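You operate a simulated robot arm through the tools that you are given. There is no shell and no other tool. Be economical: measure what you need, move in short steps, check, and stop when the job is done.

The job below is to be done with a simulated two-armed robot. You get a single attempt, and the scene is never put back.

Task
Screw the cap back on the green bottle. Then put the slim tube on the setting bench away on the roller bench. Then put the port bung from the setting bench on the outfeed lip. Then open the setting bench drawer, fetch the coil tag marked "0.5 mm" from the setting bench and set it in the inside of the setting bench drawer and shut the drawer again. Keep to this order. Set down upright: slim tube, port bung.

It is judged by the outcome, as a careful person would: the job done as asked, and still so three seconds after it is handed in. It fails if anything else is knocked over, pushed out of place, dropped, spilled or broken. A push-on lid holds only when it is set on centred and level and pressed home; a screw cap is set on level and turned clockwise until tight.

Robot
Two 7-joint arms with two-finger grippers on one trunk, on a base that drives. Base frame: it is fixed to the floor where the robot stands at the start and does not move with it; the origin is under the middle of the robot, x ahead of it, y to its left, z up; the surface under the hand at the start is at about z = 860. Lengths are in mm, angles in degrees, forces in N, time in s.
The left shoulder is at the start at [132, 216, 1038], the right one opposite. With the tool pointing down near the work surface each hand reaches from about 100 to 860 mm from the robot's upright axis, wherever it stands, measured 20 degrees to its own side. Places, roughly: coil tag [750, 1250, 750]; green bottle [750, 0, 1000]; inside of the setting bench drawer [500, 1000, 700]; outfeed lip (37x18 cm) [-620, -2600, 1060]; port bung [1000, 1250, 1000]; roller bench [-6400, 100, 900]; setting bench drawer [400, 1000, 700]; slim tube (9x12x20 cm) [800, 100, 1000]. Payload 3.18 kg a hand.
The TCP of each hand is the grasp point between the finger pads, 30 mm short of the fingertips. In the tool frame z runs along the fingers and y along their closing line. The gripper opens to 144 mm. The gripper's body begins 103 mm behind the TCP.
Orientation is that of the tool frame in the base frame, as a unit quaternion [x, y, z, w]. With the fingers straight down and closing along the base's y, the tool's x points along the base's -x, its y along +y and its z along -z.

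Tools
- The arms move only by the tool nudge_tool. It takes "left_rows", "right_rows" or both (then of equal length, played together; a hand with none holds still); each is a list of rows, each a list of 7 numbers: the shift along the tool's x, y, z in mm, then the turn, a rotation vector about the tool's x, y, z in degrees, then the gripper command, from -1 (fully open) to 1 (shut), values between in proportion. In form: [[tx, ty, tz, wx, wy, wz, gripper], ...]. A call has 1 to 10 rows; each row is the pose to reach, as a shift and turn from the pose commanded when the call began, along the tool's axes at that moment. Rows are played at 5 a second. More than 50 mm and 8.6 degrees between two rows, or a gripper value outside its range, and nothing of the call is played. A pose out of reach is approached as far as the arm can. The call stops where the force on the tool passes 40 N (or 10 N more than at its start, if that is more) or the arm is blocked; 0.2 s more then pass. Each finger halts on what it meets, pressing with about 31 N; the grip force reading is that of the motor and also rises with nothing between the fingers. The clock runs only during rows and for 0.2 s after the last one: add rows that repeat a pose to give the fingers time. The reply holds the time, the measured pose of the TCP, the force on the tool along the base axes, the opening and the grip force, in the units named above and with some noise, with the torque about the TCP (base axes, N m) and any sound that the robot's microphone picked up.
- Cameras (640 x 400 px; columns grow to the right, rows downward): "scene" is now at [240.9, 50.5, 1237.7]; the picture's right is [0.60, -0.80, 0.00], its down [-0.29, -0.22, -0.93] and it looks along [0.74, 0.56, -0.37] (base axes); focal length 214 px, centre (320, 200). "left" rides on the left gripper at [76, -16, -143] in its tool frame; the picture's right is [0.21, 0.98, 0.00], its down [-0.84, 0.18, -0.51] and it looks along [-0.50, 0.11, 0.86] (tool axes); focal length 218 px, centre (320, 200). "right" rides on the right gripper at [76, 16, -143] in its tool frame; the picture's right is [-0.21, 0.98, 0.00], its down [-0.84, -0.18, -0.51] and it looks along [-0.50, -0.11, 0.86] (tool axes); focal length 218 px, centre (320, 200). There is no depth. A picture from a camera that has moved, and an enlarged one, comes with that camera's place and axes in the base frame and with its lens. The place of the scene camera against the robot may be out by one fixed shift of up to 12 mm in any direction.
- get_image(camera): a new picture of that camera. The clock stands still meanwhile.
- slide_trunk(by): slides the trunk up (or, below 0, down) by that many mm; the arms and the scene camera ride with it, the base frame stays. It gives what a move gives, with no picture.
- steer(legs): drives the robot by 1 to 6 legs, each [ahead, left, turn to the left] in mm, mm and degrees, along the robot's own axes; the way and the turn of a leg run together, so that a leg with both is an arc; at most 1500 mm and 180 degrees a leg. The arms and the cameras ride along, it lands a little off, and it stops where it bumps. It gives what a move gives.
- turn_head(pan, tilt): turns the head with the scene camera to pan (to the left, within 80 degrees either way) and tilt (down, from -29 to 69), counted from straight ahead of the robot. It gives what a move gives.
- close_up(camera, box): a new picture of the part [left, top, right, bottom] of that camera's present view, enlarged. The clock stands still meanwhile.
- job_done(): hands the job in; it is judged then, once.

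Go step by step. Nothing tells you exact positions but the pictures and the camera data: compare them with the known pose of the tool, close in by small moves and look again before you grip or let go. The budget is 165 turns and 138 pictures, counting those below and the enlarged ones. Unless the task says otherwise, let go and move clear before handing in.

The tools are called after "Emit:" as a command line: name --argument value ..., lists and objects as JSON in quotes. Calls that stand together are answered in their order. nudge_tool: Moves the arms, as the interface text tells. Its arguments: {"type":"object","properties":{"left_rows":{"type":"array","items":{"type":"array","items":{"type":"number"}}},"right_rows":{"type":"array","items":{"type":"array","items":{"type":"number"}}}},"required":[]} The other tools are called the same way: slide_trunk (by) slides the trunk up or down; steer (legs) drives the base; turn_head (pan, tilt) turns the head that bears the scene camera; get_image (camera) takes a picture; close_up (camera, box) takes an enlarged picture of a part of a camera's view; job_done () hands the job in.

At the start:

```text
time: 0.0
left_eef_pos: [442.4, 580.6, 1039.8]
left_tcp_rot: [-0.018, 0.967, 0.007, -0.253]
left_ft_force: [-0.2, 0.2, -0.2]
left_wrist_torque: [0.0, 0.0, 0.05]
left_gripper_width: 143.7
left_grip_force: 0.1
right_eef_pos: [416.2, 55.4, 1145.2]
right_tcp_rot: [0.0, 1.0, 0.0, 0.001]
right_ft_force: [0.5, -0.1, 0.3]
right_wrist_torque: [0.03, -0.01, 0.01]
right_gripper_width: 144.1
right_grip_force: 0.1
trunk travel left (down, up): [-125.0, 244.0]
robot x, y, heading: [-1.5, 0.4, 0.0]
head pan, tilt: [37.1, 21.7]
```

scene: 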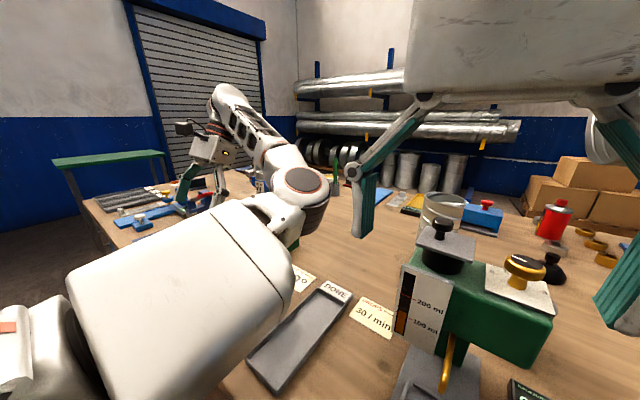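
right: 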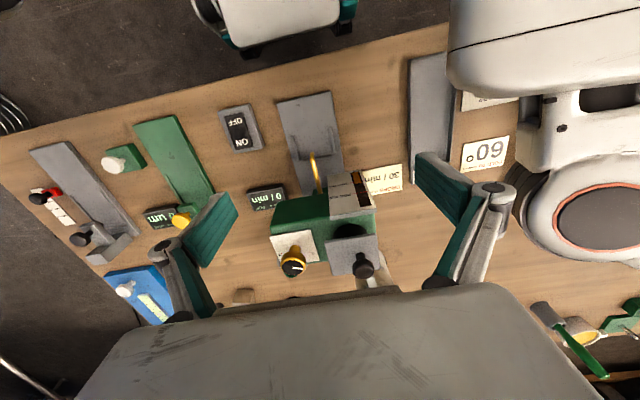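
left: 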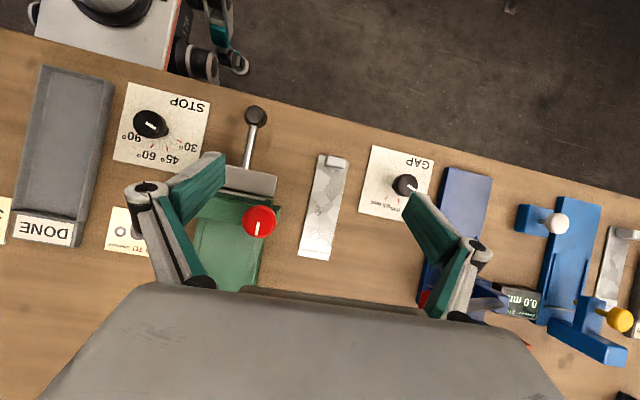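

The bench is crowded and the robot's own arms block much of the view. I will look around with the head first.

Emit:
turn_head --pan 0 --tilt 25

Emit:
get_image --camera "scene"

```text
time: 1.0
left_eef_pos: [441.0, 584.0, 1039.6]
left_tcp_rot: [-0.021, 0.966, 0.008, -0.256]
left_ft_force: [0.1, 0.3, 0.8]
left_wrist_torque: [0.0, 0.0, -0.02]
left_gripper_width: 144.3
left_grip_force: 0.0
right_eef_pos: [415.6, 55.1, 1145.7]
right_tcp_rot: [0.001, 1.0, 0.0, 0.001]
right_ft_force: [0.2, -0.2, -0.1]
right_wrist_torque: [0.02, 0.04, 0.0]
right_gripper_width: 144.1
right_grip_force: 0.0
trunk travel left (down, up): [-125.0, 244.0]
robot x, y, heading: [-2.9, 1.8, -0.2]
head pan, tilt: [0.0, 25.0]
```

```text
134 pictures are left
camera scene: at [258.9, -5.4, 1232.3], right [0.0, -1.0, 0.0], down [-0.42, 0.0, -0.91], along [0.91, 0.0, -0.42], focal length 214 px, centre (320, 200)
```

scene: 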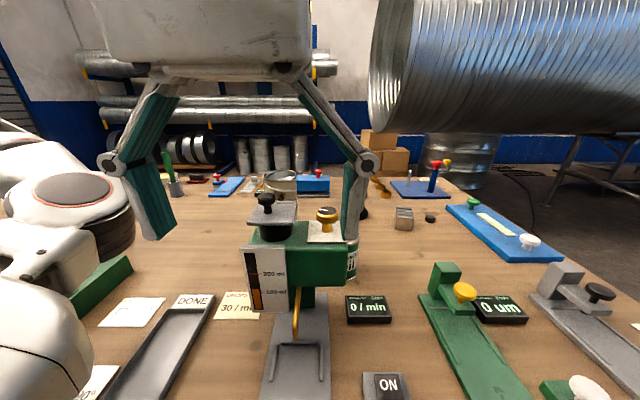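

The right hand hangs in front of the camera. I'll move it up and to the right.

Emit:
nudge_tool --right_rows '[[0, -50, 0, 0, 0, 0, -1], [0, -100, 0, 0, 0, 0, -1], [10, -150, 0, 0, 0, 0, -1], [20, -200, 0, 0, 0, 0, -1], [30, -250, 0, 0, 0, 0, -1], [40, -300, 0, 0, 0, 0, -1], [50, -350, 0, 0, 0, 0, -1], [60, -400, 0, 0, 0, 0, -1]]'

Emit:
get_image --camera "scene"

Emit:
turn_head --pan 60 --tilt 25

Emit:
get_image --camera "scene"

Emit:
turn_head --pan -70 --tilt 20

Emit:
get_image --camera "scene"

```text
refused: row 3 steps farther than a row can; nothing moved
```

```text
133 pictures are left
camera scene: at [258.9, -5.4, 1232.3], right [0.0, -1.0, 0.0], down [-0.42, 0.0, -0.91], along [0.91, 0.0, -0.42], focal length 214 px, centre (320, 200)
```

scene: 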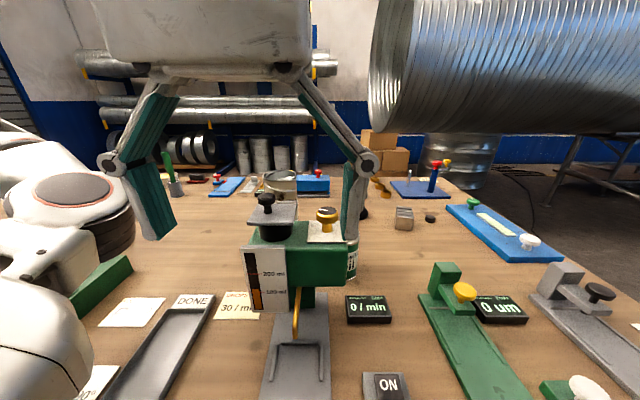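

```text
time: 2.3
left_eef_pos: [441.5, 583.6, 1039.8]
left_tcp_rot: [-0.021, 0.967, 0.008, -0.255]
left_ft_force: [0.0, -1.0, 0.3]
left_wrist_torque: [0.01, -0.02, -0.03]
left_gripper_width: 143.8
left_grip_force: 0.0
right_eef_pos: [415.7, 55.8, 1144.1]
right_tcp_rot: [0.0, 1.0, 0.0, 0.0]
right_ft_force: [-0.9, -0.5, 0.2]
right_wrist_torque: [-0.01, -0.01, -0.03]
right_gripper_width: 144.1
right_grip_force: 0.2
trunk travel left (down, up): [-125.0, 244.0]
robot x, y, heading: [0.8, -4.0, 0.0]
head pan, tilt: [60.0, 25.0]
```

```text
132 pictures are left
camera scene: at [212.9, 74.3, 1232.3], right [0.87, -0.5, 0.0], down [-0.21, -0.37, -0.91], along [0.45, 0.78, -0.42], focal length 214 px, centre (320, 200)
```

scene: 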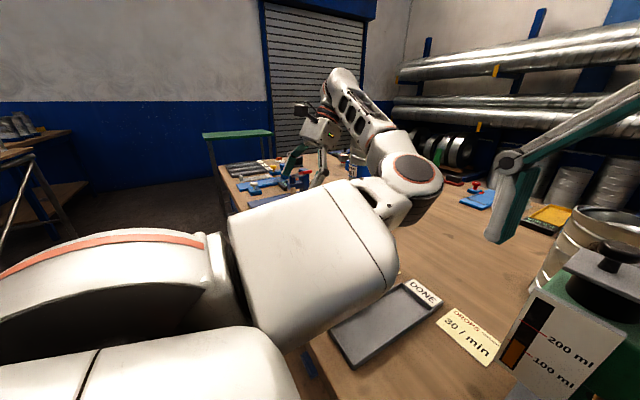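

```text
time: 4.4
left_eef_pos: [441.7, 585.2, 1039.6]
left_tcp_rot: [-0.021, 0.967, 0.009, -0.255]
left_ft_force: [-1.2, 0.1, -0.7]
left_wrist_torque: [0.02, -0.03, -0.01]
left_gripper_width: 143.9
left_grip_force: 0.0
right_eef_pos: [415.3, 54.5, 1145.1]
right_tcp_rot: [0.0, 1.0, 0.001, 0.0]
right_ft_force: [-0.1, -0.8, -0.7]
right_wrist_torque: [0.01, -0.01, 0.01]
right_gripper_width: 144.2
right_grip_force: 0.1
trunk travel left (down, up): [-125.0, 244.0]
robot x, y, heading: [0.5, 1.1, 0.1]
head pan, tilt: [-70.0, 20.0]
```

```text
131 pictures are left
camera scene: at [198.7, -93.0, 1240.3], right [-0.94, -0.34, 0.0], down [-0.12, 0.32, -0.94], along [0.32, -0.88, -0.34], focal length 214 px, centre (320, 200)
```

scene: 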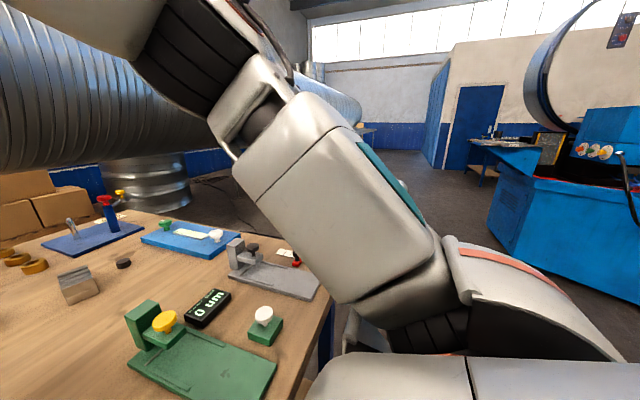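

The bottle may be behind the dispenser. I'll move the right hand aside in smaller steps and look again from a higher trunk.

Emit:
nudge_tool --right_rows '[[0, -48, 0, 0, 0, 0, -1], [0, -96, 0, 0, 0, 0, -1], [0, -144, 0, 0, 0, 0, -1], [0, -192, 0, 0, 0, 0, -1], [0, -240, 0, 0, 0, 0, -1], [0, -288, 0, 0, 0, 0, -1], [0, -336, 0, 0, 0, 0, -1], [0, -384, 0, 0, 0, 0, -1]]'

Emit:
slide_trunk --by 200

Emit:
turn_head --pan 5 --tilt 38

Emit:
get_image --camera "scene"

Emit:
turn_head --pan 50 --tilt 30

Emit:
get_image --camera "scene"

```text
time: 6.2
left_eef_pos: [441.7, 582.8, 1039.7]
left_tcp_rot: [-0.022, 0.967, 0.007, -0.255]
left_ft_force: [-0.2, 0.2, 0.2]
left_wrist_torque: [0.0, 0.01, -0.01]
left_gripper_width: 144.3
left_grip_force: 0.0
right_eef_pos: [407.8, -301.3, 1123.8]
right_tcp_rot: [0.001, 1.0, 0.0, 0.0]
right_ft_force: [-0.7, -0.6, 0.7]
right_wrist_torque: [0.02, 0.02, 0.01]
right_gripper_width: 143.8
right_grip_force: 0.1
right hand out of reach, approached as far as the arm can: row 8
trunk travel left (down, up): [-125.0, 244.0]
robot x, y, heading: [1.9, -0.9, 0.2]
head pan, tilt: [-70.0, 20.0]
```

```text
time: 8.4
left_eef_pos: [444.0, 581.3, 1240.5]
left_tcp_rot: [-0.017, 0.967, 0.008, -0.253]
left_ft_force: [-0.4, 0.9, 0.3]
left_wrist_torque: [0.0, 0.0, -0.03]
left_gripper_width: 144.0
left_grip_force: 0.0
right_eef_pos: [321.4, -301.0, 1405.7]
right_tcp_rot: [0.001, 0.991, 0.0, 0.133]
right_ft_force: [-0.1, -0.1, -0.2]
right_wrist_torque: [-0.01, -0.01, 0.01]
right_gripper_width: 144.1
right_grip_force: 0.0
trunk travel left (down, up): [-325.0, 44.0]
robot x, y, heading: [-0.5, 4.1, -0.1]
head pan, tilt: [-70.0, 20.0]
```

```text
time: 9.9
left_eef_pos: [442.4, 581.3, 1241.0]
left_tcp_rot: [-0.017, 0.967, 0.008, -0.253]
left_ft_force: [0.1, -0.3, 1.3]
left_wrist_torque: [0.01, 0.04, 0.02]
left_gripper_width: 143.9
left_grip_force: 0.0
right_eef_pos: [321.4, -301.9, 1405.6]
right_tcp_rot: [0.001, 0.991, 0.0, 0.133]
right_ft_force: [-0.2, 0.2, -0.5]
right_wrist_torque: [-0.03, -0.01, -0.03]
right_gripper_width: 143.9
right_grip_force: 0.0
trunk travel left (down, up): [-325.0, 44.0]
robot x, y, heading: [-0.2, 1.8, -0.1]
head pan, tilt: [5.0, 38.0]
```

```text
130 pictures are left
camera scene: at [122.6, 1.9, 1425.7], right [0.09, -1.0, 0.0], down [-0.61, -0.05, -0.79], along [0.79, 0.07, -0.62], focal length 214 px, centre (320, 200)
```

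scene: 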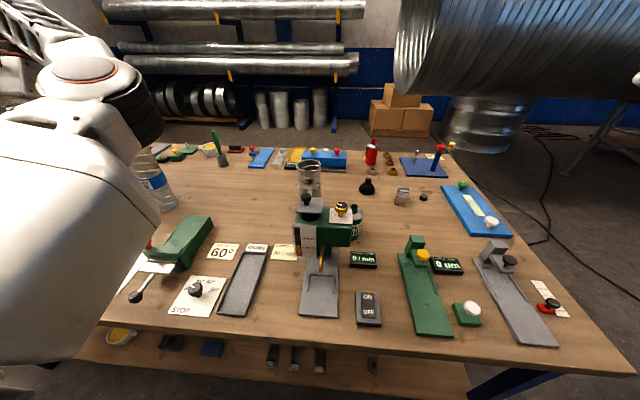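

```text
time: 11.0
left_eef_pos: [443.2, 581.2, 1240.6]
left_tcp_rot: [-0.018, 0.967, 0.007, -0.253]
left_ft_force: [0.3, 0.0, -0.3]
left_wrist_torque: [0.0, 0.01, 0.02]
left_gripper_width: 144.0
left_grip_force: 0.1
right_eef_pos: [321.6, -301.7, 1406.0]
right_tcp_rot: [0.001, 0.991, 0.0, 0.133]
right_ft_force: [0.4, -0.2, -0.7]
right_wrist_torque: [0.01, 0.01, -0.01]
right_gripper_width: 144.2
right_grip_force: 0.1
trunk travel left (down, up): [-325.0, 44.0]
robot x, y, heading: [-6.4, 3.9, -0.1]
head pan, tilt: [50.0, 30.0]
```

```text
129 pictures are left
camera scene: at [94.8, 63.7, 1438.0], right [0.77, -0.64, 0.0], down [-0.32, -0.38, -0.87], along [0.56, 0.66, -0.5], focal length 214 px, centre (320, 200)
```

scene: 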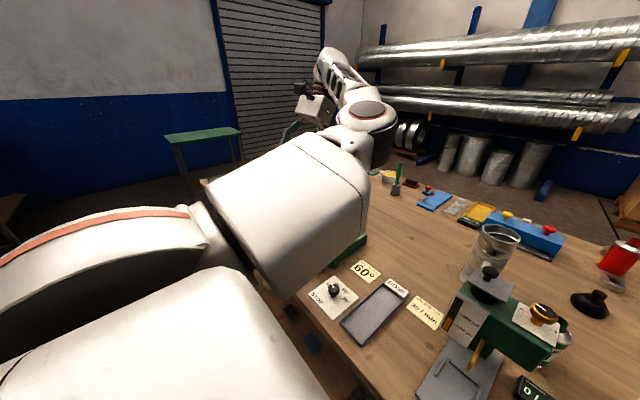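

I need details of the far part of the bench, so I'll take enlarged views.

Emit:
turn_head --pan 5 --tilt 38

Emit:
close_up --camera "scene" --box '[120, 120, 320, 245]'

Emit:
close_up --camera "scene" --box '[280, 130, 480, 255]'

```text
time: 12.1
left_eef_pos: [443.3, 581.6, 1239.4]
left_tcp_rot: [-0.018, 0.967, 0.008, -0.253]
left_ft_force: [-0.3, -0.3, 0.8]
left_wrist_torque: [0.0, -0.03, 0.0]
left_gripper_width: 144.0
left_grip_force: 0.1
right_eef_pos: [323.0, -302.5, 1406.2]
right_tcp_rot: [0.001, 0.991, 0.0, 0.134]
right_ft_force: [-0.2, -0.2, -0.6]
right_wrist_torque: [0.02, 0.05, 0.0]
right_gripper_width: 144.0
right_grip_force: 0.2
trunk travel left (down, up): [-325.0, 44.0]
robot x, y, heading: [0.0, -3.6, 0.2]
head pan, tilt: [5.0, 38.0]
```

```text
3.20 times, centred on (220, 182) of scene
camera zoom: at [122.5, 2.1, 1425.7], right [0.09, -1.0, 0.0], down [-0.61, -0.05, -0.79], along [0.79, 0.07, -0.62], focal length 686 px, centre (640, 256)
```

zoom: 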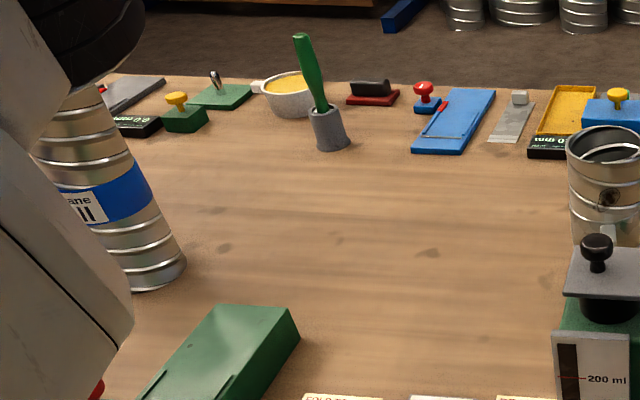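

```text
3.20 times, centred on (380, 192) of scene
camera zoom: at [122.5, 2.1, 1425.7], right [0.09, -1.0, 0.0], down [-0.61, -0.05, -0.79], along [0.79, 0.07, -0.62], focal length 686 px, centre (128, 224)
```

zoom: 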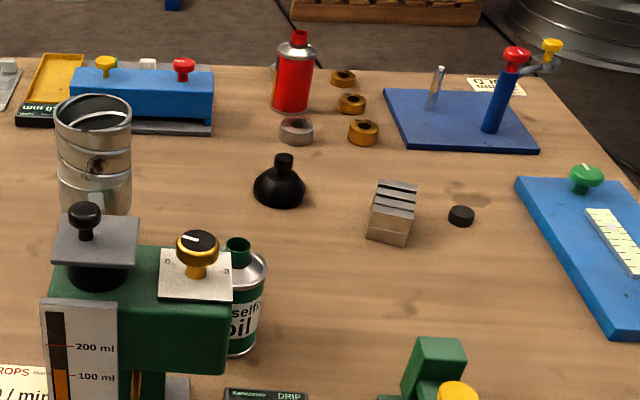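

The green oil can with the open neck, at about (634, -73), should be the bottle. The small black disc near (902, -382) is probably its cap. I'll check the disc, then move toward it.

Emit:
close_up --camera "scene" --box '[392, 175, 456, 215]'

Emit:
steer --legs '[[0, -330, 0], [60, 0, 0]]'

Emit:
get_image --camera "scene"

```text
10.00 times, centred on (424, 195) of scene
camera zoom: at [122.5, 2.1, 1425.7], right [0.09, -1.0, 0.0], down [-0.61, -0.05, -0.79], along [0.79, 0.07, -0.62], focal length 2145 px, centre (-720, 250)
```

zoom: 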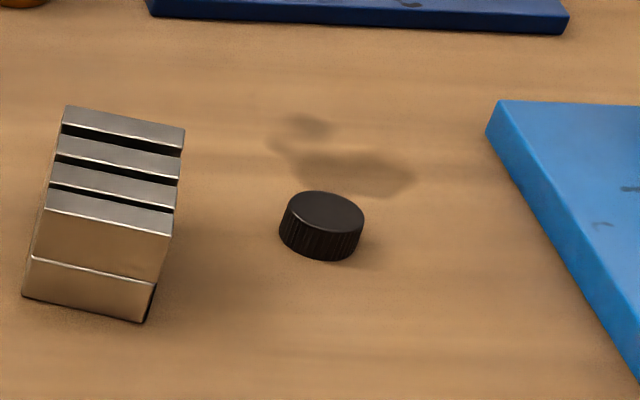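

```text
time: 16.2
left_eef_pos: [504.4, 252.7, 1239.8]
left_tcp_rot: [-0.019, 0.967, 0.007, -0.254]
left_ft_force: [0.0, -0.8, 0.2]
left_wrist_torque: [0.05, 0.12, 0.01]
left_gripper_width: 143.8
left_grip_force: 0.1
right_eef_pos: [383.9, -628.9, 1405.1]
right_tcp_rot: [0.001, 0.991, -0.001, 0.132]
right_ft_force: [-0.3, -0.2, -0.4]
right_wrist_torque: [-0.01, 0.11, 0.01]
right_gripper_width: 144.3
right_grip_force: 0.1
trunk travel left (down, up): [-325.0, 44.0]
robot x, y, heading: [59.2, -330.7, 0.3]
head pan, tilt: [5.0, 38.0]
```

```text
125 pictures are left
camera scene: at [183.9, -327.2, 1425.5], right [0.09, -1.0, 0.0], down [-0.61, -0.05, -0.79], along [0.78, 0.07, -0.62], focal length 214 px, centre (320, 200)
```

scene: 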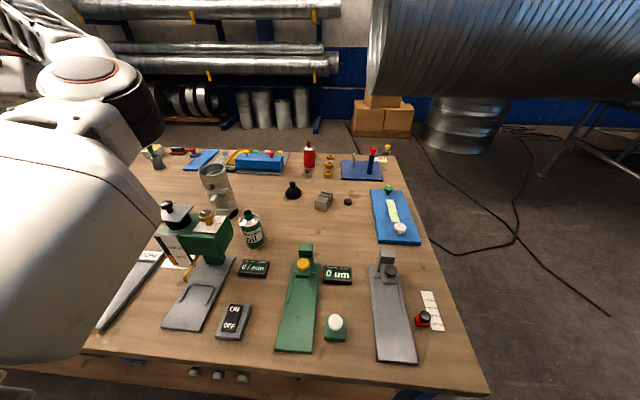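

The black ribbed disc is the cap, near (888, -378). I'll nudge the base forward a bit more to be well within reach.

Emit:
steer --legs '[[0, 130, 0], [60, 0, 0]]'

```text
time: 18.4
left_eef_pos: [509.1, 382.3, 1240.4]
left_tcp_rot: [-0.016, 0.967, 0.009, -0.253]
left_ft_force: [0.8, 1.5, -0.5]
left_wrist_torque: [-0.02, 0.02, 0.02]
left_gripper_width: 144.0
left_grip_force: 0.0
right_eef_pos: [388.1, -500.0, 1406.0]
right_tcp_rot: [0.001, 0.991, 0.001, 0.133]
right_ft_force: [0.8, -0.6, -0.6]
right_wrist_torque: [0.0, 0.01, -0.01]
right_gripper_width: 144.2
right_grip_force: 0.0
trunk travel left (down, up): [-325.0, 44.0]
robot x, y, heading: [61.1, -195.9, 0.3]
head pan, tilt: [5.0, 38.0]
stopped in leg 2: the robot was blocked; the commanded pose is now the measured one
```

The base stops at x = 61. I'll turn the base slightly left, which brings the right shoulder forward, and lower the trunk.

Emit:
steer --legs '[[-10, -20, 0], [0, 0, 20]]'

Emit:
slide_trunk --by -130

```text
time: 19.7
left_eef_pos: [462.0, 386.7, 1241.3]
left_tcp_rot: [-0.045, 0.967, 0.0, -0.252]
left_ft_force: [0.4, -0.9, 0.3]
left_wrist_torque: [-0.02, -0.03, 0.03]
left_gripper_width: 144.0
left_grip_force: 0.0
right_eef_pos: [389.9, -502.1, 1406.0]
right_tcp_rot: [-0.026, 0.991, 0.005, 0.132]
right_ft_force: [0.0, 0.0, 0.3]
right_wrist_torque: [0.0, -0.02, -0.01]
right_gripper_width: 143.9
right_grip_force: 0.0
trunk travel left (down, up): [-325.0, 44.0]
robot x, y, heading: [53.2, -220.4, 2.9]
head pan, tilt: [5.0, 38.0]
stopped in leg 2: the robot was blocked; the commanded pose is now the measured one
```

```text
time: 21.3
left_eef_pos: [461.9, 385.2, 1111.8]
left_tcp_rot: [-0.044, 0.967, 0.001, -0.252]
left_ft_force: [-0.3, -0.7, 0.5]
left_wrist_torque: [-0.02, -0.03, 0.05]
left_gripper_width: 143.9
left_grip_force: 0.1
right_eef_pos: [424.1, -500.5, 1247.7]
right_tcp_rot: [-0.024, 0.996, 0.003, 0.084]
right_ft_force: [-0.2, 0.9, 0.0]
right_wrist_torque: [0.0, 0.0, 0.04]
right_gripper_width: 143.7
right_grip_force: 0.0
trunk travel left (down, up): [-195.0, 174.0]
robot x, y, heading: [50.6, -218.6, 3.4]
head pan, tilt: [5.0, 38.0]
```

The base is flush with the bench now. I'll move the right hand toward a hover point above and short of the cap, turning it vertical.

Emit:
nudge_tool --right_rows '[[-38, 10, 25, 0, 1, 0, 0], [-77, 20, 51, 0, 2, 0, 0], [-115, 30, 76, 0, 3, 0, 0], [-154, 40, 102, 0, 4, 0, 0], [-192, 50, 127, 0, 5, 0, 0], [-230, 60, 153, 0, 6, 0, 0], [-269, 70, 178, 0, 7, 0, 0], [-307, 80, 204, 0, 8, 0, 0], [-346, 90, 229, 0, 9, 0, 0], [-384, 99, 255, 0, 9.6, 0, 0]]'

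Emit:
get_image --camera "right"

```text
time: 23.5
left_eef_pos: [471.4, 385.7, 1104.8]
left_tcp_rot: [-0.042, 0.965, 0.001, -0.258]
left_ft_force: [2.8, 0.0, -1.3]
left_wrist_torque: [0.04, 0.38, -0.03]
left_gripper_width: 143.8
left_grip_force: 0.0
right_eef_pos: [760.4, -410.4, 1011.6]
right_tcp_rot: [0.011, 1.0, 0.004, 0.014]
right_ft_force: [1.9, 1.0, -1.0]
right_wrist_torque: [-0.07, 0.25, 0.0]
right_gripper_width: 71.9
right_grip_force: 0.0
right hand out of reach, approached as far as the arm can: row 6, 7, 8, 9, 10
trunk travel left (down, up): [-195.0, 174.0]
robot x, y, heading: [54.6, -221.9, 3.1]
head pan, tilt: [5.0, 38.0]
```

```text
124 pictures are left
camera right: at [680.2, -394.7, 1151.0], right [0.23, 0.97, 0.01], down [0.82, -0.2, 0.53], along [0.52, -0.11, -0.85], focal length 218 px, centre (320, 200)
```

right: 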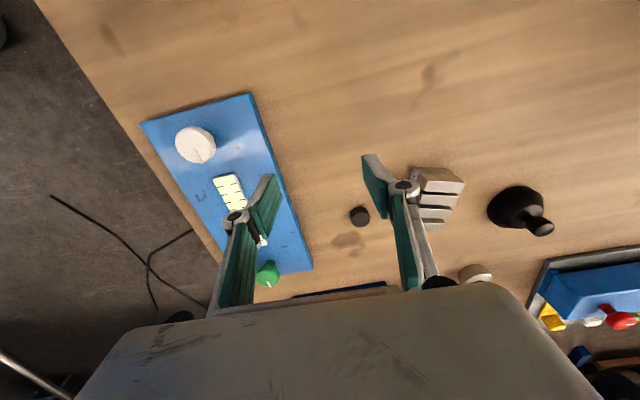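

The cap is at about (897, -378). The hand stalled at x=760, so I'll test whether it reaches further at a lower height.

Emit:
nudge_tool --right_rows '[[0, 0, 30, 0, 0, 0, 0], [-25, 10, 60, 0, 0, 0, 0], [-50, 20, 80, 0, 0, 0, 0], [-90, 30, 85, 0, 0, 0, 0], [-90, 30, 85, 0, 0, 0, 0]]'

```text
time: 24.7
left_eef_pos: [463.2, 385.2, 1111.5]
left_tcp_rot: [-0.044, 0.967, 0.001, -0.252]
left_ft_force: [0.9, -0.2, 0.7]
left_wrist_torque: [0.0, -0.02, 0.01]
left_gripper_width: 144.3
left_grip_force: 0.0
right_eef_pos: [791.1, -398.9, 951.0]
right_tcp_rot: [0.011, 1.0, 0.004, 0.018]
right_ft_force: [0.1, 0.7, -0.2]
right_wrist_torque: [0.01, 0.0, -0.01]
right_gripper_width: 71.9
right_grip_force: 0.0
right hand out of reach, approached as far as the arm can: row 3, 4, 5
trunk travel left (down, up): [-195.0, 174.0]
robot x, y, heading: [53.5, -218.6, 3.2]
head pan, tilt: [5.0, 38.0]
```

Reach is limited by wrist height, so I'll raise the trunk again and then bring the hand down and forward.

Emit:
slide_trunk --by 160

Emit:
nudge_tool --right_rows '[[-10, 5, 40, 0, 0, 0, 0], [-20, 10, 80, 0, 0, 0, 0], [-40, 15, 120, 0, 0, 0, 0], [-60, 15, 160, 0, 0, 0, 0], [-80, 20, 190, 0, 0, 0, 0], [-80, 20, 190, 0, 0, 0, 0]]'

```text
time: 26.6
left_eef_pos: [465.1, 385.4, 1271.0]
left_tcp_rot: [-0.044, 0.967, 0.0, -0.253]
left_ft_force: [-0.1, -0.7, 0.2]
left_wrist_torque: [0.01, -0.01, -0.01]
left_gripper_width: 144.1
left_grip_force: 0.0
right_eef_pos: [771.4, -401.9, 1233.8]
right_tcp_rot: [0.011, 0.994, 0.009, 0.108]
right_ft_force: [0.2, -0.4, 0.2]
right_wrist_torque: [0.0, 0.0, -0.01]
right_gripper_width: 72.1
right_grip_force: 0.2
trunk travel left (down, up): [-355.0, 14.0]
robot x, y, heading: [56.2, -217.4, 2.9]
head pan, tilt: [5.0, 38.0]
```

```text
time: 27.9
left_eef_pos: [464.5, 386.2, 1270.8]
left_tcp_rot: [-0.044, 0.967, 0.001, -0.253]
left_ft_force: [-0.1, 0.3, 0.0]
left_wrist_torque: [0.0, 0.03, -0.01]
left_gripper_width: 143.8
left_grip_force: 0.1
right_eef_pos: [808.5, -391.1, 1159.4]
right_tcp_rot: [0.011, 0.994, 0.01, 0.108]
right_ft_force: [0.6, 0.2, -0.6]
right_wrist_torque: [-0.03, -0.03, 0.03]
right_gripper_width: 72.1
right_grip_force: 0.0
right hand out of reach, approached as far as the arm can: row 3, 4, 5, 6
trunk travel left (down, up): [-355.0, 14.0]
robot x, y, heading: [56.4, -215.5, 3.1]
head pan, tilt: [5.0, 38.0]
```

Now straight down from here.

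Emit:
nudge_tool --right_rows '[[10, 2, 45, 0, 0, 0, 0], [20, 4, 90, 0, 0, 0, 0], [30, 6, 135, 0, 0, 0, 0], [40, 8, 180, 0, 0, 0, 0], [48, 10, 215, 0, 0, 0, 0], [0, 10, 225, 0, 0, 0, 0], [-30, 10, 231, 0, 0, 0, 0], [-30, 10, 231, 0, 0, 0, 0]]'

```text
time: 29.8
left_eef_pos: [464.6, 386.1, 1270.5]
left_tcp_rot: [-0.044, 0.966, 0.0, -0.253]
left_ft_force: [-0.4, -0.2, 0.0]
left_wrist_torque: [0.02, 0.05, 0.02]
left_gripper_width: 143.8
left_grip_force: 0.0
right_eef_pos: [844.7, -377.9, 936.9]
right_tcp_rot: [0.01, 0.994, 0.01, 0.108]
right_ft_force: [-0.4, -0.4, -0.2]
right_wrist_torque: [0.0, 0.01, -0.01]
right_gripper_width: 72.3
right_grip_force: 0.1
right hand out of reach, approached as far as the arm can: row 6, 7, 8
trunk travel left (down, up): [-355.0, 14.0]
robot x, y, heading: [52.4, -219.7, 3.1]
head pan, tilt: [5.0, 38.0]
```

I need about 45 mm more in x, so I'll tilt the fingers further forward and look.

Emit:
nudge_tool --right_rows '[[0, 0, 0, 0, -6, 0, 0], [0, 0, 0, 0, -12, 0, 0], [0, 0, 0, 0, -18, 0, 0], [-17, 0, 6, 0, -18, 0, 0], [-34, 0, 12, 0, -18, 0, 0], [-34, 0, 12, 0, -18, 0, 0]]'

Emit:
get_image --camera "right"

```text
time: 31.1
left_eef_pos: [464.0, 386.1, 1271.7]
left_tcp_rot: [-0.044, 0.966, 0.0, -0.253]
left_ft_force: [0.9, -0.2, -0.6]
left_wrist_torque: [-0.02, 0.02, 0.02]
left_gripper_width: 144.1
left_grip_force: 0.1
right_eef_pos: [880.4, -377.1, 934.1]
right_tcp_rot: [0.013, 0.965, 0.008, 0.262]
right_ft_force: [-0.3, 0.6, 0.0]
right_wrist_torque: [0.0, 0.01, 0.01]
right_gripper_width: 72.1
right_grip_force: 0.0
trunk travel left (down, up): [-355.0, 14.0]
robot x, y, heading: [50.1, -222.8, 3.2]
head pan, tilt: [5.0, 38.0]
```

```text
123 pictures are left
camera right: at [742.8, -361.3, 1018.7], right [0.2, 0.97, 0.13], down [0.47, -0.21, 0.86], along [0.86, -0.11, -0.49], focal length 218 px, centre (320, 200)
```

right: 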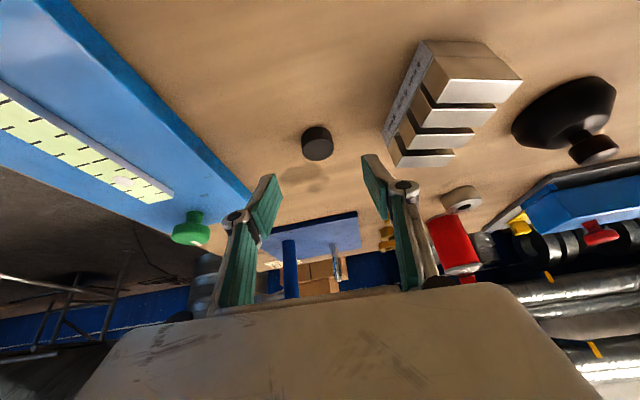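

The hand reaches with 30° tilt, and the cap lies at (896, -376). I'll descend so the pads straddle it.

Emit:
nudge_tool --right_rows '[[9, 1, 17, 0, 0, 0, 0], [18, 1, 33, 0, 0, 0, 0], [18, 1, 33, 0, 0, 0, 0]]'

Emit:
get_image --camera "right"

```text
time: 31.9
left_eef_pos: [463.2, 385.4, 1272.3]
left_tcp_rot: [-0.043, 0.967, 0.002, -0.253]
left_ft_force: [0.8, 0.2, 0.4]
left_wrist_torque: [-0.01, -0.02, 0.02]
left_gripper_width: 143.9
left_grip_force: 0.0
right_eef_pos: [881.5, -375.9, 896.8]
right_tcp_rot: [0.013, 0.965, 0.009, 0.262]
right_ft_force: [0.2, -0.1, 0.5]
right_wrist_torque: [-0.01, 0.0, 0.01]
right_gripper_width: 71.5
right_grip_force: 0.0
trunk travel left (down, up): [-355.0, 14.0]
robot x, y, heading: [55.0, -222.2, 2.7]
head pan, tilt: [5.0, 38.0]
```

```text
122 pictures are left
camera right: at [743.3, -359.0, 980.9], right [0.2, 0.97, 0.13], down [0.47, -0.21, 0.86], along [0.86, -0.11, -0.49], focal length 218 px, centre (320, 200)
```

right: 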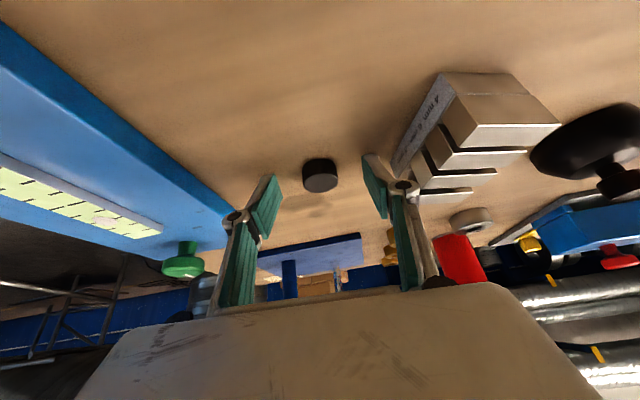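

The cap sits between the tips. I'll lower 3 mm and close.

Emit:
nudge_tool --right_rows '[[1.5, 0, 2.6, 0, 0, 0, 0.0], [1.5, 0, 2.6, 0, 0, 0, 0.3], [1.5, 0, 2.6, 0, 0, 0, 0.6], [1.5, 0, 2.6, 0, 0, 0, 0.8], [1.5, 0, 2.6, 0, 0, 0, 0.8]]'

Emit:
get_image --camera "right"

```text
time: 33.1
left_eef_pos: [463.6, 384.8, 1271.2]
left_tcp_rot: [-0.044, 0.966, 0.002, -0.254]
left_ft_force: [-0.3, 0.1, -0.5]
left_wrist_torque: [0.0, 0.0, 0.0]
left_gripper_width: 144.0
left_grip_force: 0.2
right_eef_pos: [880.9, -376.0, 893.9]
right_tcp_rot: [0.012, 0.965, 0.008, 0.262]
right_ft_force: [-0.6, -0.3, 0.8]
right_wrist_torque: [0.04, -0.01, 0.0]
right_gripper_width: 28.9
right_grip_force: 30.8
trunk travel left (down, up): [-355.0, 14.0]
robot x, y, heading: [52.2, -221.9, 3.2]
head pan, tilt: [5.0, 38.0]
```

```text
121 pictures are left
camera right: at [743.5, -358.8, 978.1], right [0.2, 0.97, 0.13], down [0.47, -0.21, 0.86], along [0.86, -0.11, -0.49], focal length 218 px, centre (320, 200)
```

right: 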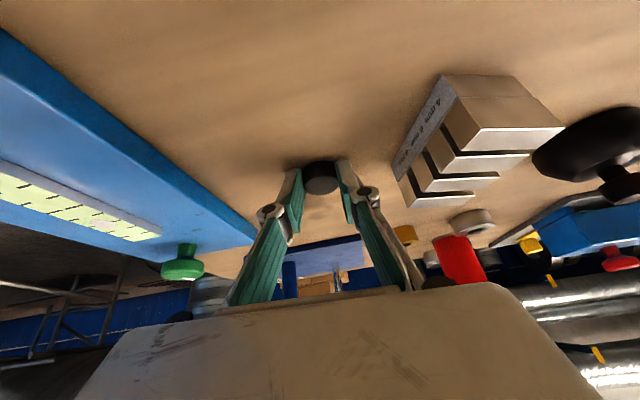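

The cap is gripped, 29 mm wide. I'll lift it and carry it 120 mm back to a clear spot, so I can regrip it with a vertical hand.

Emit:
nudge_tool --right_rows '[[-25, 0, -43, 0, 0, 0, 0.8], [10, 17, -63, 0, 0, 0, 0.8], [44, 34, -83, 0, 0, 0, 0.8], [78, 50, -104, 0, 0, 0, 0.8], [91, 50, -82, 0, 0, 0, 0.8], [101, 50, -66, 0, 0, 0, 0.8], [101, 50, -66, 0, 0, 0, 0.8]]'

Emit:
get_image --camera "right"

```text
time: 34.8
left_eef_pos: [463.7, 385.7, 1270.9]
left_tcp_rot: [-0.043, 0.966, 0.001, -0.253]
left_ft_force: [1.3, -0.7, 0.3]
left_wrist_torque: [0.0, 0.02, -0.04]
left_gripper_width: 144.1
left_grip_force: 0.1
right_eef_pos: [762.7, -323.4, 899.0]
right_tcp_rot: [0.012, 0.965, 0.008, 0.262]
right_ft_force: [-0.4, -0.7, 0.5]
right_wrist_torque: [-0.02, 0.01, 0.01]
right_gripper_width: 28.5
right_grip_force: 31.0
trunk travel left (down, up): [-355.0, 14.0]
robot x, y, heading: [53.1, -219.1, 3.1]
head pan, tilt: [5.0, 38.0]
```

```text
120 pictures are left
camera right: at [624.6, -306.9, 984.8], right [0.2, 0.97, 0.13], down [0.47, -0.21, 0.86], along [0.86, -0.11, -0.49], focal length 218 px, centre (320, 200)
```

right: 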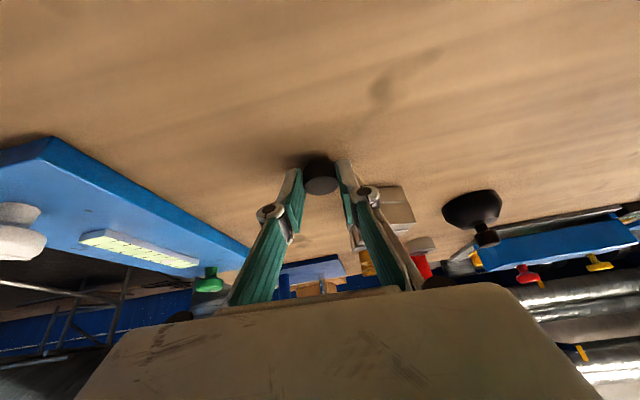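

Lower the last 5 mm, release, and rise.

Emit:
nudge_tool --right_rows '[[2.3, 0, 4, 0, 0, 0, 0.8], [2.5, 0, 4.4, 0, 0, 0, 0.8], [2.5, 0, 4.4, 0, 0, 0, 0.4], [2.5, 0, 4.4, 0, 0, 0, 0.1], [2.5, 0, 4.4, 0, 0, 0, 0.1], [-20, 0, -35, 0, 0, 0, 0.1], [-40, 0, -69, 0, 0, 0, 0.1]]'

Emit:
nudge_tool --right_rows '[[4, 0, -6, 0, 6, 0, 0.1], [8, 0, -12, 0, 12, 0, 0.1], [12, 0, -18, 0, 18, 0, 0.1], [16, 0, -24, 0, 24, 0, 0.1], [20, 0, -30, 0, 30.4, 0, 0.1], [20, 0, -30, 0, 30.4, 0, 0.1]]'

Emit:
get_image --camera "right"

```text
time: 36.4
left_eef_pos: [464.3, 385.1, 1271.8]
left_tcp_rot: [-0.044, 0.967, 0.001, -0.252]
left_ft_force: [0.1, 0.0, 0.8]
left_wrist_torque: [0.05, -0.01, -0.02]
left_gripper_width: 144.2
left_grip_force: 0.1
right_eef_pos: [761.6, -324.3, 982.4]
right_tcp_rot: [0.013, 0.965, 0.009, 0.261]
right_ft_force: [-0.1, -0.8, -0.8]
right_wrist_torque: [0.0, -0.04, -0.01]
right_gripper_width: 64.7
right_grip_force: 0.1
trunk travel left (down, up): [-355.0, 14.0]
robot x, y, heading: [53.8, -219.1, 2.8]
head pan, tilt: [5.0, 38.0]
```

```text
time: 37.8
left_eef_pos: [463.4, 384.1, 1271.3]
left_tcp_rot: [-0.044, 0.967, 0.001, -0.252]
left_ft_force: [-0.4, 0.2, 0.1]
left_wrist_torque: [0.03, -0.04, -0.03]
left_gripper_width: 143.8
left_grip_force: 0.0
right_eef_pos: [730.2, -325.2, 995.9]
right_tcp_rot: [0.01, 1.0, 0.011, 0.0]
right_ft_force: [-0.2, 0.2, -0.4]
right_wrist_torque: [0.01, -0.01, 0.0]
right_gripper_width: 65.0
right_grip_force: 0.1
trunk travel left (down, up): [-355.0, 14.0]
robot x, y, heading: [54.9, -219.3, 3.0]
head pan, tilt: [5.0, 38.0]
```

```text
119 pictures are left
camera right: at [652.9, -311.2, 1139.1], right [0.23, 0.97, 0.02], down [0.84, -0.21, 0.5], along [0.49, -0.1, -0.86], focal length 218 px, centre (320, 200)
```

right: 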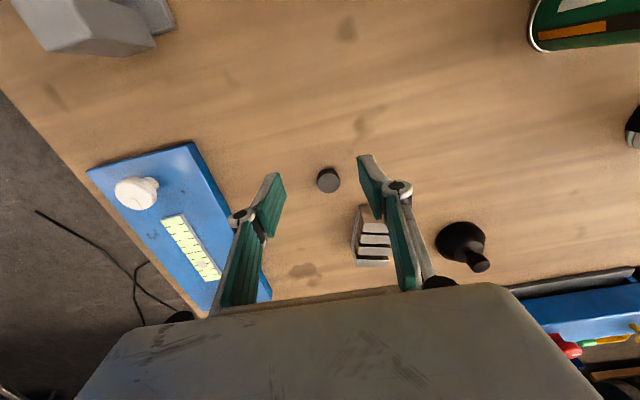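

The cap is upright at (778, -325). I'll descend vertically over it and grip its upper 11 mm.

Emit:
nudge_tool --right_rows '[[-24, 0, 20, 1.3, 0, 0, 0.1], [-48, -1, 40, 1.3, 0, 0, 0.1], [-48, -1, 72, 1.3, 0, 0, 0.1], [-48, -1, 72, 1.3, 0, 0, 0.1]]'

Emit:
get_image --camera "right"

```text
time: 38.8
left_eef_pos: [463.1, 385.4, 1271.9]
left_tcp_rot: [-0.044, 0.967, 0.002, -0.253]
left_ft_force: [1.6, -0.6, -1.2]
left_wrist_torque: [0.01, -0.01, -0.01]
left_gripper_width: 144.1
left_grip_force: 0.1
right_eef_pos: [774.6, -326.8, 934.8]
right_tcp_rot: [0.011, 1.0, 0.0, 0.001]
right_ft_force: [0.3, -0.5, 0.3]
right_wrist_torque: [-0.04, 0.02, 0.03]
right_gripper_width: 65.0
right_grip_force: 0.1
right hand out of reach, approached as far as the arm can: row 2, 3, 4
trunk travel left (down, up): [-355.0, 14.0]
robot x, y, heading: [52.9, -218.9, 2.9]
head pan, tilt: [5.0, 38.0]
```

```text
118 pictures are left
camera right: at [697.8, -308.2, 1076.7], right [0.23, 0.97, 0.0], down [0.84, -0.2, 0.51], along [0.5, -0.12, -0.86], focal length 218 px, centre (320, 200)
```

right: 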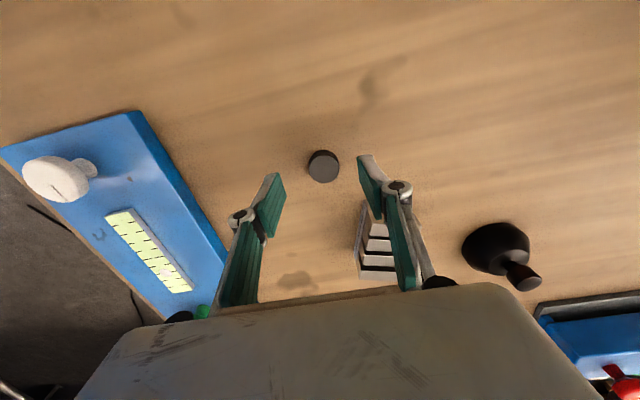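

Nearly aligned, 4 mm short in x. I'll continue down.

Emit:
nudge_tool --right_rows '[[0, 2, 20, 0, 0, 0, 0.1], [-4, 2, 40, 0, 0, 0, 0.1], [-4, 2, 40, 0, 0, 0, 0.1]]'

Emit:
get_image --camera "right"

```text
time: 39.5
left_eef_pos: [463.6, 385.7, 1270.6]
left_tcp_rot: [-0.044, 0.967, 0.001, -0.253]
left_ft_force: [-0.9, 0.0, 0.0]
left_wrist_torque: [-0.02, 0.04, -0.06]
left_gripper_width: 143.8
left_grip_force: 0.1
right_eef_pos: [774.2, -324.1, 915.1]
right_tcp_rot: [0.011, 1.0, 0.001, 0.002]
right_ft_force: [0.1, -0.7, 0.6]
right_wrist_torque: [0.01, -0.01, -0.01]
right_gripper_width: 64.8
right_grip_force: 0.0
right hand out of reach, approached as far as the arm can: row 2, 3
trunk travel left (down, up): [-355.0, 14.0]
robot x, y, heading: [52.4, -217.2, 3.3]
head pan, tilt: [5.0, 38.0]
```

```text
117 pictures are left
camera right: at [697.1, -306.3, 1056.5], right [0.23, 0.97, 0.0], down [0.84, -0.2, 0.51], along [0.5, -0.12, -0.86], focal length 218 px, centre (320, 200)
```

right: 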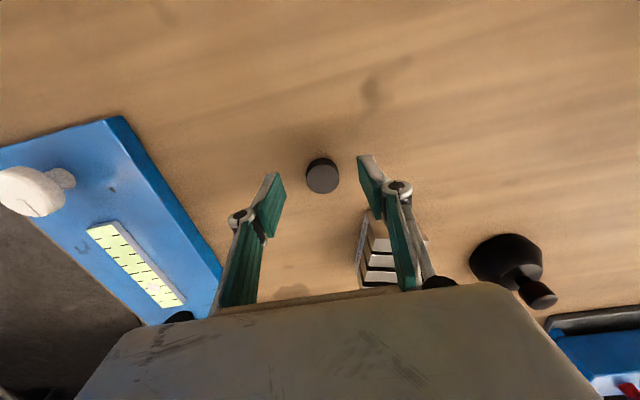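

The limit is x=774 with a vertical hand, and the 5 mm offset is acceptable since the pads are 24 mm wide. I'll go straight down and grip.

Emit:
nudge_tool --right_rows '[[0, 0, 10, 0, 0, 0, 0.1], [0, 0, 20, 0, 0, 0, 0.1], [0, 0, 20, 0, 0, 0, 0.4], [0, 0, 20, 0, 0, 0, 0.8], [0, 0, 20, 0, 0, 0, 0.8]]'

Emit:
get_image --camera "right"

```text
time: 40.8
left_eef_pos: [464.4, 386.1, 1270.8]
left_tcp_rot: [-0.043, 0.966, 0.001, -0.253]
left_ft_force: [-0.3, -0.1, 0.3]
left_wrist_torque: [0.02, 0.01, -0.04]
left_gripper_width: 144.3
left_grip_force: 0.1
right_eef_pos: [771.7, -324.9, 894.0]
right_tcp_rot: [0.011, 1.0, 0.0, 0.001]
right_ft_force: [-0.3, 0.3, -0.2]
right_wrist_torque: [0.0, -0.01, 0.01]
right_gripper_width: 28.6
right_grip_force: 31.3
trunk travel left (down, up): [-355.0, 14.0]
robot x, y, heading: [54.3, -218.5, 3.0]
head pan, tilt: [5.0, 38.0]
```

```text
116 pictures are left
camera right: at [695.4, -306.5, 1036.9], right [0.23, 0.97, 0.0], down [0.84, -0.2, 0.51], along [0.5, -0.12, -0.86], focal length 218 px, centre (320, 200)
```

right: 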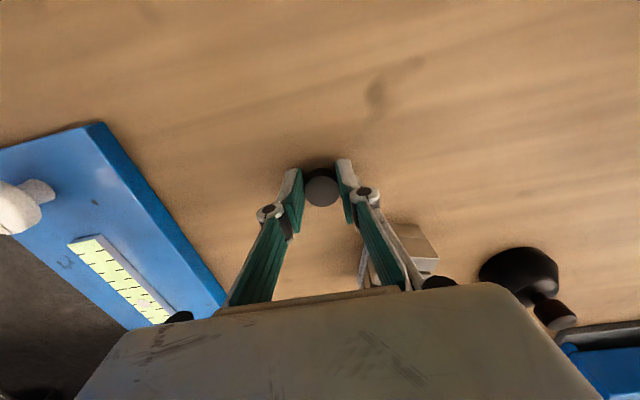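

The cap is gripped about 8 mm off-centre. I'll carry it 70 mm back, open, shift forward 8 mm, and regrip it centred.

Emit:
nudge_tool --right_rows '[[0, 0, -15, 0, 0, 0, 0.8], [35, 0, -15, 0, 0, 0, 0.8], [70, 0, -15, 0, 0, 0, 0.8], [70, 0, -4, 0, 0, 0, 0.8], [70, 0, 0, 0, 0, 0, 0.8], [70, 0, 0, 0, 0, 0, 0.3], [70, 0, 0, 0, 0, 0, 0.3], [62, 0, -1, 0, 0, 0, 0.3]]'

Emit:
get_image --camera "right"

```text
time: 42.5
left_eef_pos: [464.6, 385.9, 1270.9]
left_tcp_rot: [-0.044, 0.966, 0.001, -0.253]
left_ft_force: [0.3, 0.3, -0.8]
left_wrist_torque: [-0.02, 0.02, 0.01]
left_gripper_width: 143.8
left_grip_force: 0.0
right_eef_pos: [712.7, -323.0, 894.7]
right_tcp_rot: [0.01, 1.0, 0.0, 0.0]
right_ft_force: [0.1, -0.2, 0.3]
right_wrist_torque: [0.02, 0.01, 0.0]
right_gripper_width: 50.4
right_grip_force: 0.0
trunk travel left (down, up): [-355.0, 14.0]
robot x, y, heading: [55.6, -222.4, 2.9]
head pan, tilt: [5.0, 38.0]
```

```text
115 pictures are left
camera right: at [635.8, -305.4, 1038.1], right [0.23, 0.97, 0.0], down [0.84, -0.2, 0.51], along [0.49, -0.12, -0.86], focal length 218 px, centre (320, 200)
```

right: 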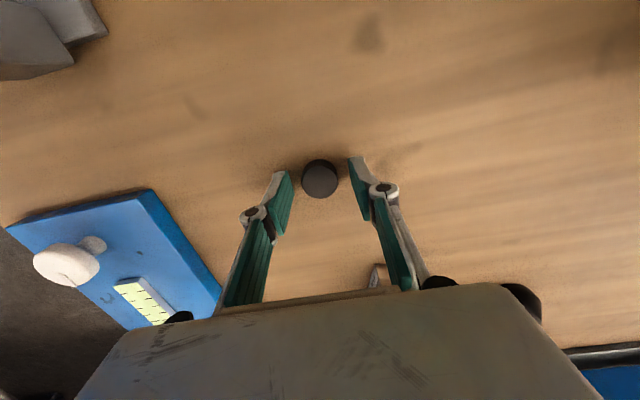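

The cap centre is at about x=710.5, so I'll shift 2 mm back, grip, and lift.

Emit:
nudge_tool --right_rows '[[2, -1, 0, 0, 0, 0, 0.3], [2, -1, 0, 0, 0, 0, 0.8], [2, -1, 0, 0, 0, 0, 0.8], [2, -1, -50, 0, 0, 0, 0.8], [2, -1, -100, 0, 0, 0, 0.8], [2, -1, -145, 0, 0, 0, 0.8]]'

Emit:
turn_head --pan 0 --tilt 42

Emit:
get_image --camera "scene"

Emit:
get_image --camera "right"

```text
time: 44.0
left_eef_pos: [462.3, 385.8, 1271.2]
left_tcp_rot: [-0.044, 0.967, 0.002, -0.252]
left_ft_force: [-0.2, -0.2, -0.3]
left_wrist_torque: [0.0, -0.05, 0.0]
left_gripper_width: 144.1
left_grip_force: 0.1
right_eef_pos: [707.4, -324.0, 1040.1]
right_tcp_rot: [0.01, 1.0, 0.0, 0.0]
right_ft_force: [0.3, -0.5, 0.5]
right_wrist_torque: [-0.02, -0.01, 0.01]
right_gripper_width: 28.3
right_grip_force: 31.2
trunk travel left (down, up): [-355.0, 14.0]
robot x, y, heading: [50.7, -218.0, 2.5]
head pan, tilt: [5.0, 38.0]
```

```text
time: 44.6
left_eef_pos: [463.9, 386.4, 1270.5]
left_tcp_rot: [-0.044, 0.966, 0.001, -0.253]
left_ft_force: [0.8, 0.0, -0.6]
left_wrist_torque: [0.01, -0.01, -0.03]
left_gripper_width: 144.0
left_grip_force: 0.0
right_eef_pos: [709.7, -324.7, 1039.7]
right_tcp_rot: [0.011, 1.0, 0.001, -0.001]
right_ft_force: [-0.7, -0.3, 0.5]
right_wrist_torque: [-0.02, 0.03, 0.0]
right_gripper_width: 28.3
right_grip_force: 30.4
trunk travel left (down, up): [-355.0, 14.0]
robot x, y, heading: [54.8, -219.5, 3.2]
head pan, tilt: [0.0, 42.0]
```

```text
114 pictures are left
camera scene: at [172.7, -218.1, 1449.4], right [0.05, -1.0, 0.0], down [-0.67, -0.04, -0.74], along [0.74, 0.04, -0.67], focal length 214 px, centre (320, 200)
```

scene: 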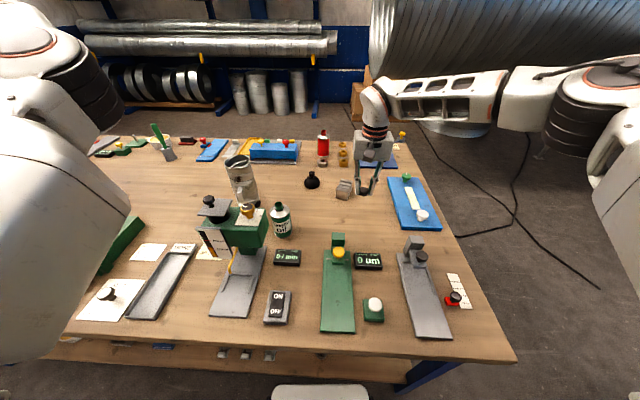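

```text
113 pictures are left
camera right: at [633.1, -306.4, 1182.2], right [0.23, 0.97, 0.0], down [0.84, -0.2, 0.51], along [0.49, -0.12, -0.86], focal length 218 px, centre (320, 200)
```

right: 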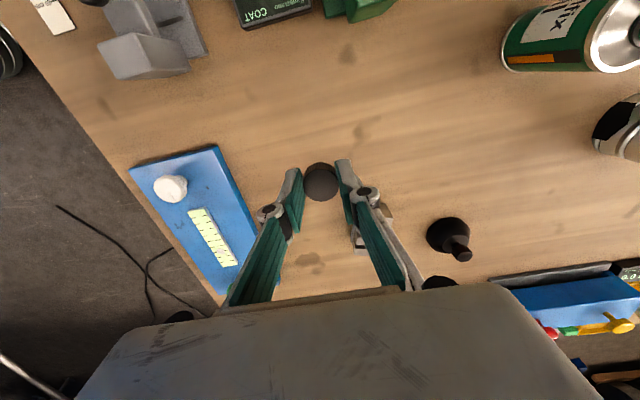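

The cap is held centred at TCP height about 1040. I'll look at the bottle closely.

Emit:
close_up --camera "scene" --box '[190, 180, 318, 260]'

Emit:
nudge_tool --right_rows '[[0, 0, -40, 0, 0, 0, 0.8], [10, 35, -75, 0, 0, 0, 0.8], [20, 80, -90, 0, 0, 0, 0.8], [35, 125, -90, 0, 0, 0, 0.8], [50, 170, -90, 0, 0, 0, 0.8]]'

Emit:
get_image --camera "right"

```text
5.00 times, centred on (254, 220) of scene
camera zoom: at [172.7, -218.1, 1449.4], right [0.05, -1.0, 0.0], down [-0.67, -0.04, -0.74], along [0.74, 0.04, -0.67], focal length 1072 px, centre (650, 100)
```

zoom: 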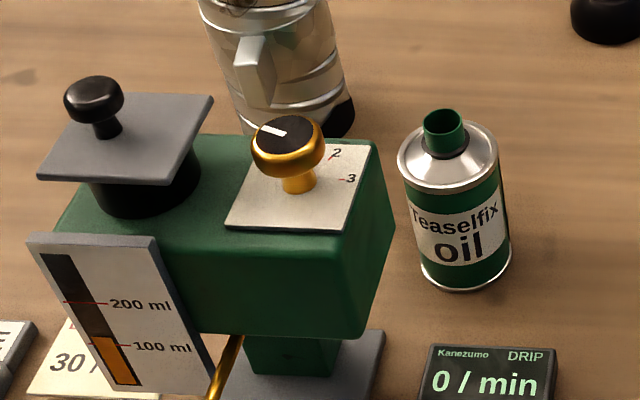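

```text
refused: row 2 steps farther than a row can; nothing moved
```

```text
111 pictures are left
camera right: at [633.1, -306.4, 1182.2], right [0.23, 0.97, 0.0], down [0.84, -0.2, 0.51], along [0.49, -0.12, -0.86], focal length 218 px, centre (320, 200)
```

right: 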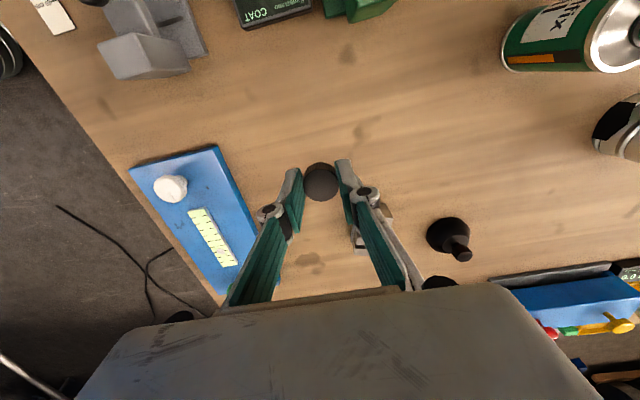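

The neck opening is at about (650, -64, 995) and about 25 mm wide. I'll raise the cap and approach, stopping to the right of the neck for a check.

Emit:
nudge_tool --right_rows '[[0, 0, -45, 0, 0, 0, 0.8], [0, 0, -85, 0, 0, 0, 0.8], [8, 45, -90, 0, 0, 0, 0.8], [16, 90, -90, 0, 0, 0, 0.8], [24, 135, -90, 0, 0, 0, 0.8], [34, 180, -90, 0, 0, 0, 0.8], [45, 220, -90, 0, 0, 0, 0.8], [45, 220, -90, 0, 0, 0, 0.8]]'

Emit:
get_image --camera "right"

Emit:
close_up --camera "scene" --box '[190, 140, 350, 240]'

```text
time: 46.6
left_eef_pos: [464.5, 385.7, 1271.4]
left_tcp_rot: [-0.044, 0.967, 0.001, -0.253]
left_ft_force: [1.0, -0.6, 0.7]
left_wrist_torque: [0.04, 0.02, 0.02]
left_gripper_width: 143.7
left_grip_force: 0.0
right_eef_pos: [704.6, -151.4, 1136.4]
right_tcp_rot: [0.057, 0.998, 0.016, -0.005]
right_ft_force: [0.4, 0.0, 0.0]
right_wrist_torque: [0.04, 0.03, 0.01]
right_gripper_width: 28.6
right_grip_force: 31.2
trunk travel left (down, up): [-355.0, 14.0]
robot x, y, heading: [52.1, -218.9, 2.9]
head pan, tilt: [0.0, 42.0]
stopped in row 8 (right hand): the arm was blocked; the commanded pose is now the measured one
```

```text
110 pictures are left
camera right: at [631.4, -132.2, 1280.4], right [0.32, 0.95, 0.03], down [0.82, -0.29, 0.49], along [0.47, -0.13, -0.87], focal length 218 px, centre (320, 200)
```

right: 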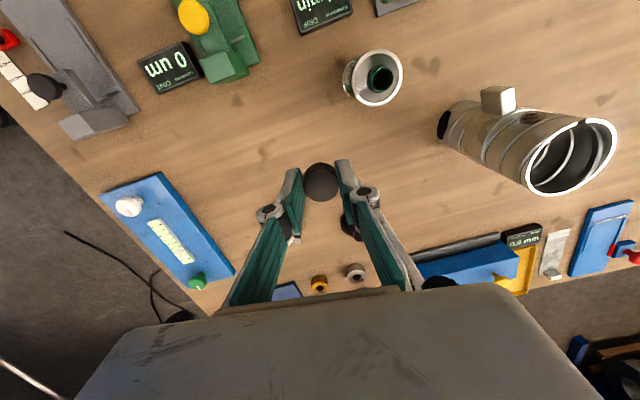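

```text
4.00 times, centred on (270, 190) of scene
camera zoom: at [172.9, -218.9, 1449.4], right [0.05, -1.0, 0.0], down [-0.67, -0.04, -0.74], along [0.74, 0.04, -0.67], focal length 858 px, centre (520, 240)
```

zoom: 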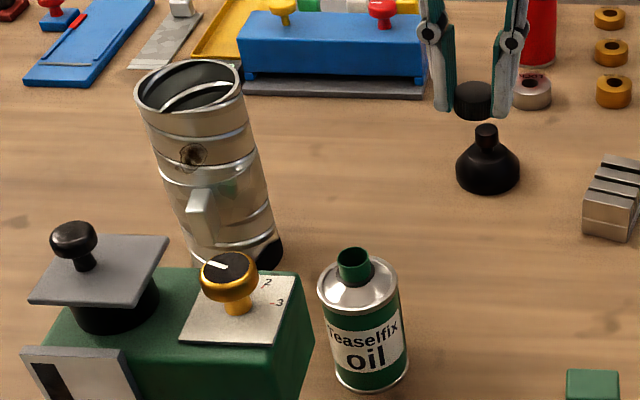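

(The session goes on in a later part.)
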